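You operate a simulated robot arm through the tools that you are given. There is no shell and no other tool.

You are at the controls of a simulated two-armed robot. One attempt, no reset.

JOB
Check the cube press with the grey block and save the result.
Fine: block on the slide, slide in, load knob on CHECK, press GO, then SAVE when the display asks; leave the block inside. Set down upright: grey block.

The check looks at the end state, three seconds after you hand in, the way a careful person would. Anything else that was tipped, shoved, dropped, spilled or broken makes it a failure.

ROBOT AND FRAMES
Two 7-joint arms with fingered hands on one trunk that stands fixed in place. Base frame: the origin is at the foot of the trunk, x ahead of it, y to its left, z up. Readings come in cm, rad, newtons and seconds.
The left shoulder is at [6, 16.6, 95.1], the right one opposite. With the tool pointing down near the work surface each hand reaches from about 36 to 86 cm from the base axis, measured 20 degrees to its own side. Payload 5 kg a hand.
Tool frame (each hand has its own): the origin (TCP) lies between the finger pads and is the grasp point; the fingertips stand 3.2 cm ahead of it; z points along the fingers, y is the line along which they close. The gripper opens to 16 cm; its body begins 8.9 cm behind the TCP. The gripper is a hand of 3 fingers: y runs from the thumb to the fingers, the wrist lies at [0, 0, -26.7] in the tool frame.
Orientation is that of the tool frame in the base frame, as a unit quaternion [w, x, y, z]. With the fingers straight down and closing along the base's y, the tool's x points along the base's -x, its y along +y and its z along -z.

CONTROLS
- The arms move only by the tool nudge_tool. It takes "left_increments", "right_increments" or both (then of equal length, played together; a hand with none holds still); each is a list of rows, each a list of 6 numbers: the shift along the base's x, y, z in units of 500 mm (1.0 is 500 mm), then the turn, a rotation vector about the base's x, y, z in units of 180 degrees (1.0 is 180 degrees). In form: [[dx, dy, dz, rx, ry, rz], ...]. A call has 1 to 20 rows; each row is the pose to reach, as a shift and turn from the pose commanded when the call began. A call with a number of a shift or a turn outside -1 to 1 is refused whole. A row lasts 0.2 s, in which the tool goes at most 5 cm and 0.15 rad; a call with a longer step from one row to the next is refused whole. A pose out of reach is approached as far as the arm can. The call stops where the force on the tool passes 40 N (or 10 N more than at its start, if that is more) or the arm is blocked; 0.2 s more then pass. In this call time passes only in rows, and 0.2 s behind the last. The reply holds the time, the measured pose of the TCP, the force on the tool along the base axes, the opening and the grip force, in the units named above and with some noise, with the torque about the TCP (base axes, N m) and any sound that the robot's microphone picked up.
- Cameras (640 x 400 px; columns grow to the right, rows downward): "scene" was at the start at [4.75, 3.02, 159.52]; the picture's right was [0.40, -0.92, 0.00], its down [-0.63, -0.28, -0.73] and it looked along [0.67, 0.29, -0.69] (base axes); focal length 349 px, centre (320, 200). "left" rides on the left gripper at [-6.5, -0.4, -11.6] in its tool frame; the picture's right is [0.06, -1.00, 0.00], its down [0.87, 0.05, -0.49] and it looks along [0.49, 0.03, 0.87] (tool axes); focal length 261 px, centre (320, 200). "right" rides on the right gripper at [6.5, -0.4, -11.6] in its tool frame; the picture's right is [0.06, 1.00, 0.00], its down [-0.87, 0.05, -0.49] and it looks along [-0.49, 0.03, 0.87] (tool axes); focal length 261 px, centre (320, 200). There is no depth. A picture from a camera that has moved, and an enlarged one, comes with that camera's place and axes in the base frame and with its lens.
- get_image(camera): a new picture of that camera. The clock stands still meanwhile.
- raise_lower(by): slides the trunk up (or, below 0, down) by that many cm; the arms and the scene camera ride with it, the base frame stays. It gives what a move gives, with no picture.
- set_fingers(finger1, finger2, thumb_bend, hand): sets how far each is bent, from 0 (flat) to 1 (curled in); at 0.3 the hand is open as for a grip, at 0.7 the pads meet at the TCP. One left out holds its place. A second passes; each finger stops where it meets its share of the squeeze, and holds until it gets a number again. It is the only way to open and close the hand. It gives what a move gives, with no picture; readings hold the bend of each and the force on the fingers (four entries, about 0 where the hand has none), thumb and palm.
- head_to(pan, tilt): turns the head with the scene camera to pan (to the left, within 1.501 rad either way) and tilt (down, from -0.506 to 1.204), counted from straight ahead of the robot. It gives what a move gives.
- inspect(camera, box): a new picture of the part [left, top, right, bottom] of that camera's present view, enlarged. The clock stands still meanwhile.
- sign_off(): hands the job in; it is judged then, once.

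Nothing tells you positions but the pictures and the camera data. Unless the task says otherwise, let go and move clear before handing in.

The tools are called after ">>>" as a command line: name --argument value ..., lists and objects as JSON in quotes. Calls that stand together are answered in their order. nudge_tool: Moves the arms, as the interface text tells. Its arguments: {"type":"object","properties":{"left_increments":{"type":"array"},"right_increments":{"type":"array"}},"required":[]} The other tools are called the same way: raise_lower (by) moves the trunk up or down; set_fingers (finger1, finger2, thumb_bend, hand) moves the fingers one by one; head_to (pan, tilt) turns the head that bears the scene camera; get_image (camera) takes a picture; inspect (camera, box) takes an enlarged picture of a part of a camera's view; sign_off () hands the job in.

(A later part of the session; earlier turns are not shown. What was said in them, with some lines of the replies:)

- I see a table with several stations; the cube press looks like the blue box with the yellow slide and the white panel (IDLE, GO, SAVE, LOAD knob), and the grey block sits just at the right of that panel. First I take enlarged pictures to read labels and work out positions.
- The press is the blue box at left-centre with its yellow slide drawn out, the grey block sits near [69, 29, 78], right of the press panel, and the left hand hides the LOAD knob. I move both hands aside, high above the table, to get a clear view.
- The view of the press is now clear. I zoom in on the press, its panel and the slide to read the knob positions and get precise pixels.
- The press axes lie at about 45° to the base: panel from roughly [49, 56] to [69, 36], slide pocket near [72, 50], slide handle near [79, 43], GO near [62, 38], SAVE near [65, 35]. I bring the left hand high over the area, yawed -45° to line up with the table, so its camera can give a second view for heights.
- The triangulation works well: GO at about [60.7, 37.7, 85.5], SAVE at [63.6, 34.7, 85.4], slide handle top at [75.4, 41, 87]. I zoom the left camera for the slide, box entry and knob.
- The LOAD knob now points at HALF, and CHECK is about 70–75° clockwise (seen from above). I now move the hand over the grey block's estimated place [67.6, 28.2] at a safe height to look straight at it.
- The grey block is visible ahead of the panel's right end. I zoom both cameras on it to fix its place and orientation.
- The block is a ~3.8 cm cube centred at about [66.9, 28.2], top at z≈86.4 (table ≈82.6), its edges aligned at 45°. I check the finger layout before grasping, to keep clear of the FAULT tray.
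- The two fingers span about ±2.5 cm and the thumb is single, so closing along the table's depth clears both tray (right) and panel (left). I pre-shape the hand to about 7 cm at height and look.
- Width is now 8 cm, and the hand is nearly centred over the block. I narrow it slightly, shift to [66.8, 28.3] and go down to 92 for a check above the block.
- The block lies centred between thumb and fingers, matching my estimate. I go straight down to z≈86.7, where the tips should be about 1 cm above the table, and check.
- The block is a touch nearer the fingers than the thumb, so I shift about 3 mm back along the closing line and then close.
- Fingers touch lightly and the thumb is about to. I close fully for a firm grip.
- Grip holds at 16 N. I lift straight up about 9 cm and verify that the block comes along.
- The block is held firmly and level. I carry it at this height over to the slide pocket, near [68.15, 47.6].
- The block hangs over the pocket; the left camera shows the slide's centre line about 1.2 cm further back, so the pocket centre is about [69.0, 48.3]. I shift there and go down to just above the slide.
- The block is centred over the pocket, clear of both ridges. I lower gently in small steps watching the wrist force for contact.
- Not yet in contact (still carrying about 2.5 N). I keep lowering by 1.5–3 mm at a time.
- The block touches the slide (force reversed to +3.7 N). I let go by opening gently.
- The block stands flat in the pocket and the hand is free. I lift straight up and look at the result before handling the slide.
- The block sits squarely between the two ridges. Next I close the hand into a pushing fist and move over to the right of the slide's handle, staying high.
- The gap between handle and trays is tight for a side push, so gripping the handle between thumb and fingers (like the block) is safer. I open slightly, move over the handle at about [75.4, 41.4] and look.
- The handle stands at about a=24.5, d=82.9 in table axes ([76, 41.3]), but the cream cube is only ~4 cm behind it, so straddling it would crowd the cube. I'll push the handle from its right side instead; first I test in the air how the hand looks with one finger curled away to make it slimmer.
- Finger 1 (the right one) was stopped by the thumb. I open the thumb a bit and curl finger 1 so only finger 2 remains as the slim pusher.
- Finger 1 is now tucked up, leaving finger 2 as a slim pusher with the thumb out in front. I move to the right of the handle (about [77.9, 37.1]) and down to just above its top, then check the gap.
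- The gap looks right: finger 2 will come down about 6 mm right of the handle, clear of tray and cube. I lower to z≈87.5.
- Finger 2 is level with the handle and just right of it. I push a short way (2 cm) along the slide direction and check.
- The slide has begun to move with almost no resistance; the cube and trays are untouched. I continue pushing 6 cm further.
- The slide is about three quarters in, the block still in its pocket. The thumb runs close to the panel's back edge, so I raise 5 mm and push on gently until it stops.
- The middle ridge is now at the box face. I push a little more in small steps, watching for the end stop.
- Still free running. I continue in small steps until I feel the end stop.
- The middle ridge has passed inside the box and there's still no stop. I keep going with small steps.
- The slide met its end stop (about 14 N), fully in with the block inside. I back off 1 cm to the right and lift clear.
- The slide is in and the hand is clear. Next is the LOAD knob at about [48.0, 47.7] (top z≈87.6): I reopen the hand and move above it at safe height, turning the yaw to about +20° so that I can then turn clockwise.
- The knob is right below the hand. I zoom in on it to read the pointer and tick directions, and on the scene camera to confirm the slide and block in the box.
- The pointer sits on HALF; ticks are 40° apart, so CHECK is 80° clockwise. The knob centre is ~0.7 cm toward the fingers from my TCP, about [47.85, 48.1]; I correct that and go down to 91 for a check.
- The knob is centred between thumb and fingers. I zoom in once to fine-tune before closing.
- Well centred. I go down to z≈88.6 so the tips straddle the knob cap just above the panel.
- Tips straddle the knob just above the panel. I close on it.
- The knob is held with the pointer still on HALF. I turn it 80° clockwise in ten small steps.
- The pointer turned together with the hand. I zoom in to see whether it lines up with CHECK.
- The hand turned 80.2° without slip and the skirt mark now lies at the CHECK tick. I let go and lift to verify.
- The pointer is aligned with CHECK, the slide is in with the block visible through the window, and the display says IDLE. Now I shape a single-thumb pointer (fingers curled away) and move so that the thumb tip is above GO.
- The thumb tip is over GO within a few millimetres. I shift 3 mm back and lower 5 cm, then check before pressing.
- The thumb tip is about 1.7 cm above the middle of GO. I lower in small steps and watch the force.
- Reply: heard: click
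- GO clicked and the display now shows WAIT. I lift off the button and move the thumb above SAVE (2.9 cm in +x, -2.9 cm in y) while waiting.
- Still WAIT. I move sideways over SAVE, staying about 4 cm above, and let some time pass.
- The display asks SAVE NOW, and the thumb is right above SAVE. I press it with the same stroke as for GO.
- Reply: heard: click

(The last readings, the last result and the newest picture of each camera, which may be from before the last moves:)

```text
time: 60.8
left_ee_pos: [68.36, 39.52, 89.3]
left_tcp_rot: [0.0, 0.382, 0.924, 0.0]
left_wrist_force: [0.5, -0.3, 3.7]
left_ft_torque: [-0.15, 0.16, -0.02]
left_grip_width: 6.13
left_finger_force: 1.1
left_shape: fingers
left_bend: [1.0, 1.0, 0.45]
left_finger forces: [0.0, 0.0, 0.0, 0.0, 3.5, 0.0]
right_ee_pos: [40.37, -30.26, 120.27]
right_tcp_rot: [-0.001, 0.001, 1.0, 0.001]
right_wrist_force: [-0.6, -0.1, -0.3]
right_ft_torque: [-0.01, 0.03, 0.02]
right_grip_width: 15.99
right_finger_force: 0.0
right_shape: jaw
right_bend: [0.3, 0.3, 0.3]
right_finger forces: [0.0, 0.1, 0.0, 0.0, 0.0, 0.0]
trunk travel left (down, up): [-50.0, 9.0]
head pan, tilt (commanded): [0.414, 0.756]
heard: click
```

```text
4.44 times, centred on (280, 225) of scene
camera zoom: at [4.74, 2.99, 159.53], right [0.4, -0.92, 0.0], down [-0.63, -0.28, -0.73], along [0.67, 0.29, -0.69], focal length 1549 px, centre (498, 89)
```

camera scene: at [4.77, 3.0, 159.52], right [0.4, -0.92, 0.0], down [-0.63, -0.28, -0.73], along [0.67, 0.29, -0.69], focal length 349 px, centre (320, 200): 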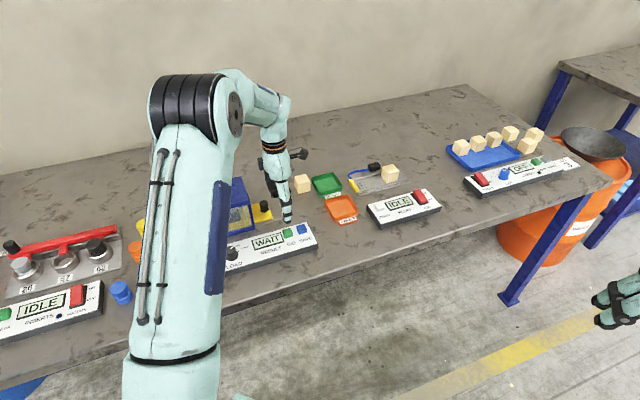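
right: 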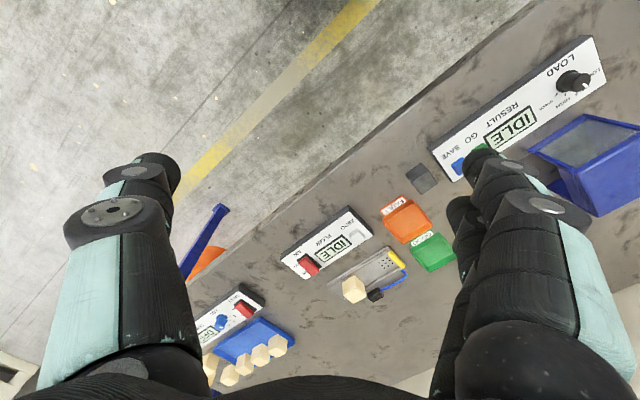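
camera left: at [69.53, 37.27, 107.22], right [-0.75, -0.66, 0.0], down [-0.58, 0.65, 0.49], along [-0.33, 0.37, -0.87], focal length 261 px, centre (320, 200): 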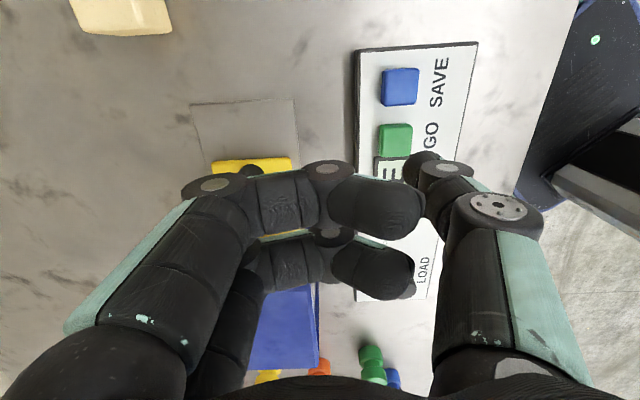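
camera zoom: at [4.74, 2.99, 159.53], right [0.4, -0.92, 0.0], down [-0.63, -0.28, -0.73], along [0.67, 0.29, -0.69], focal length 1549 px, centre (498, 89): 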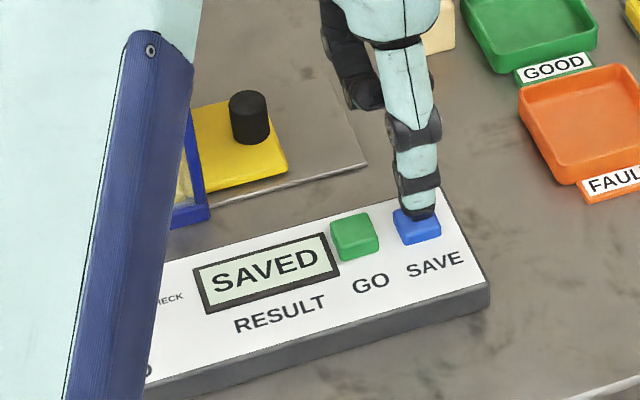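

SAVE clicked and the display shows SAVED. I lift off, go up high and withdraw the left hand to where it can't touch anything, then check the whole table.

>>> nudge_tool --left_increments '[[0, 0, 0.03, 0, 0, 0], [0, 0, 0.08, 0, 0, 0], [0, 0, 0.16, 0, 0, 0], [0, 0, 0.25, 0, 0, 0], [0, 0, 0.34, 0, 0, 0], [0, 0, 0.42, 0, 0, 0], [0, 0, 0.5, 0, 0, 0], [0, 0, 0.5, 0, 0, 0]]'

>>> nudge_tool --left_increments '[[-0.07, 0.03, 0.01, 0, 0, 0], [-0.14, 0.06, 0.02, 0, 0, 0], [-0.21, 0.09, 0.03, 0, 0, 0], [-0.28, 0.12, 0.04, 0, 0, 0], [-0.35, 0.15, 0.05, 0, 0, 0], [-0.42, 0.18, 0.06, 0, 0, 0], [-0.49, 0.21, 0.07, 0, 0, 0], [-0.56, 0.24, 0.08, 0, 0, 0], [-0.63, 0.27, 0.09, 0, 0, 0], [-0.7, 0.3, 0.1, 0, 0, 0]]'

>>> get_image --camera "scene"

>>> inspect --camera "scene" --box '[190, 160, 370, 280]'

```text
time: 62.6
left_ee_pos: [68.42, 39.33, 114.32]
left_tcp_rot: [0.0, 0.381, 0.925, 0.0]
left_wrist_force: [0.2, -0.3, 0.1]
left_ft_torque: [0.03, 0.0, -0.01]
left_grip_width: 6.15
left_finger_force: 0.0
left_shape: fingers
left_bend: [1.0, 1.0, 0.45]
left_finger forces: [0.1, 0.0, 0.1, 0.0, 0.0, 0.1]
right_ee_pos: [40.37, -30.24, 120.3]
right_tcp_rot: [-0.002, 0.001, 1.0, 0.001]
right_wrist_force: [-0.7, 1.0, -0.6]
right_ft_torque: [0.01, 0.0, 0.04]
right_grip_width: 15.99
right_finger_force: 0.0
right_shape: jaw
right_bend: [0.3, 0.3, 0.3]
right_finger forces: [0.1, 0.0, 0.1, 0.0, 0.0, 0.0]
trunk travel left (down, up): [-50.0, 9.0]
head pan, tilt (commanded): [0.414, 0.756]
```

```text
time: 64.8
left_ee_pos: [33.31, 54.62, 119.32]
left_tcp_rot: [0.001, 0.382, 0.924, 0.001]
left_wrist_force: [0.1, -0.1, 0.0]
left_ft_torque: [0.02, -0.04, 0.01]
left_grip_width: 6.13
left_finger_force: 0.1
left_shape: fingers
left_bend: [1.0, 1.0, 0.45]
left_finger forces: [0.0, 0.0, 0.0, 0.0, 0.0, 0.0]
right_ee_pos: [40.17, -30.25, 120.37]
right_tcp_rot: [0.0, 0.002, 1.0, 0.001]
right_wrist_force: [-0.6, 0.7, -0.1]
right_ft_torque: [-0.01, 0.0, -0.04]
right_grip_width: 15.99
right_finger_force: 0.1
right_shape: jaw
right_bend: [0.3, 0.3, 0.3]
right_finger forces: [0.0, 0.0, 0.0, 0.1, 0.0, 0.1]
trunk travel left (down, up): [-50.0, 9.0]
head pan, tilt (commanded): [0.414, 0.756]
```

```text
taken
camera scene: at [4.64, 3.01, 159.52], right [0.4, -0.92, 0.0], down [-0.63, -0.28, -0.73], along [0.67, 0.29, -0.69], focal length 349 px, centre (320, 200)
```

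scene: 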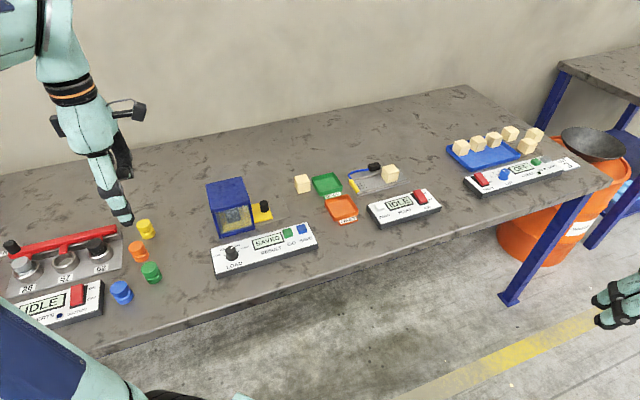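

```text
3.33 times, centred on (280, 220) of scene
camera zoom: at [4.64, 3.01, 159.52], right [0.4, -0.92, 0.0], down [-0.63, -0.28, -0.73], along [0.67, 0.29, -0.69], focal length 1162 px, centre (453, 133)
```

zoom: 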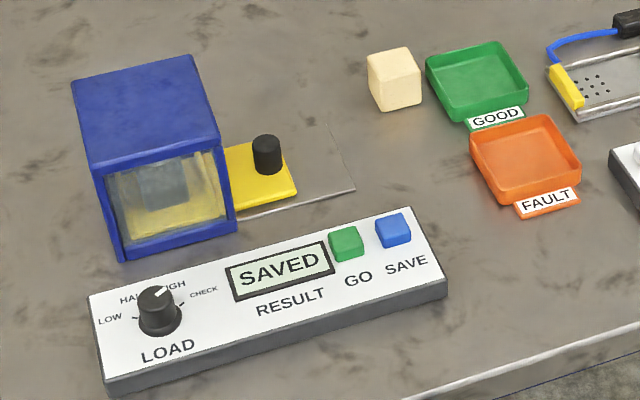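

The display shows SAVED, the knob is on CHECK, the slide is in, and cube, trays and other stations look untouched. One last close look at the block in the window and the knob before handing in.

>>> inspect --camera "scene" --box '[200, 170, 280, 240]'

>>> inspect --camera "scene" --box '[205, 225, 285, 275]'

>>> inspect --camera "scene" --box '[0, 190, 190, 340]'

```text
5.71 times, centred on (240, 205) of scene
camera zoom: at [4.64, 3.01, 159.52], right [0.4, -0.92, 0.0], down [-0.63, -0.28, -0.73], along [0.67, 0.29, -0.69], focal length 1992 px, centre (777, 171)
```

zoom: 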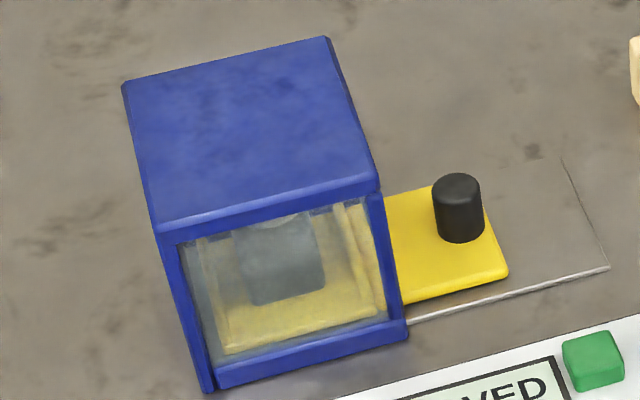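

```text
8.00 times, centred on (245, 250) of scene
camera zoom: at [4.64, 3.01, 159.52], right [0.4, -0.92, 0.0], down [-0.63, -0.28, -0.73], along [0.67, 0.29, -0.69], focal length 2789 px, centre (920, -200)
```

zoom: 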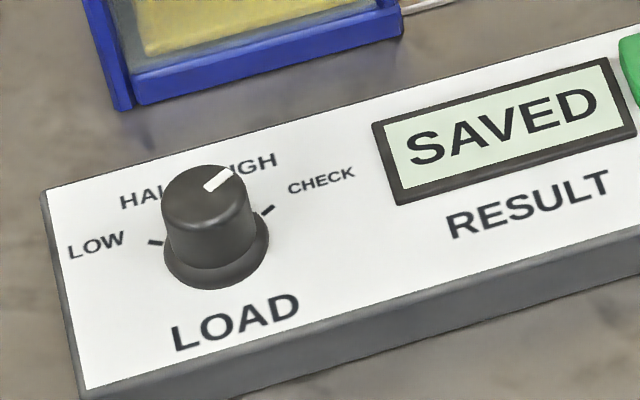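

```text
2.67 times, centred on (95, 265) of scene
camera zoom: at [4.64, 3.01, 159.52], right [0.4, -0.92, 0.0], down [-0.63, -0.28, -0.73], along [0.67, 0.29, -0.69], focal length 930 px, centre (920, 27)
```

zoom: 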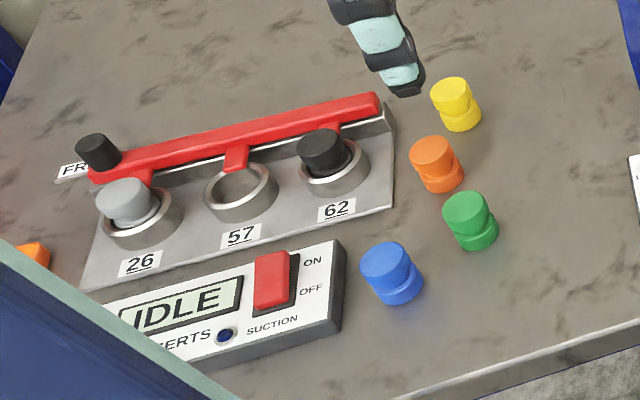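

The block stands upright in the closed press, the knob points to CHECK, the display reads SAVED, and nothing else has moved. Both hands are clear, so I hand the job in.

>>> sign_off

```text
The job is handed in.
```

The cube press check is finished and the result is saved: the display reads SAVED.

- **Block:** the grey block was still standing flat on the slide inside the press when I last looked, with the slide pushed in to its stop.
- **Load knob:** it is on CHECK. I turned it there from HALF.
- **Buttons:** GO clicked and the display went to WAIT, then SAVE NOW. I pressed SAVE only after that.
- **Surroundings:** the cream cube, the GOOD and FAULT trays and the other stations looked untouched in the last pictures.

Both hands were clear of the table when I handed in.
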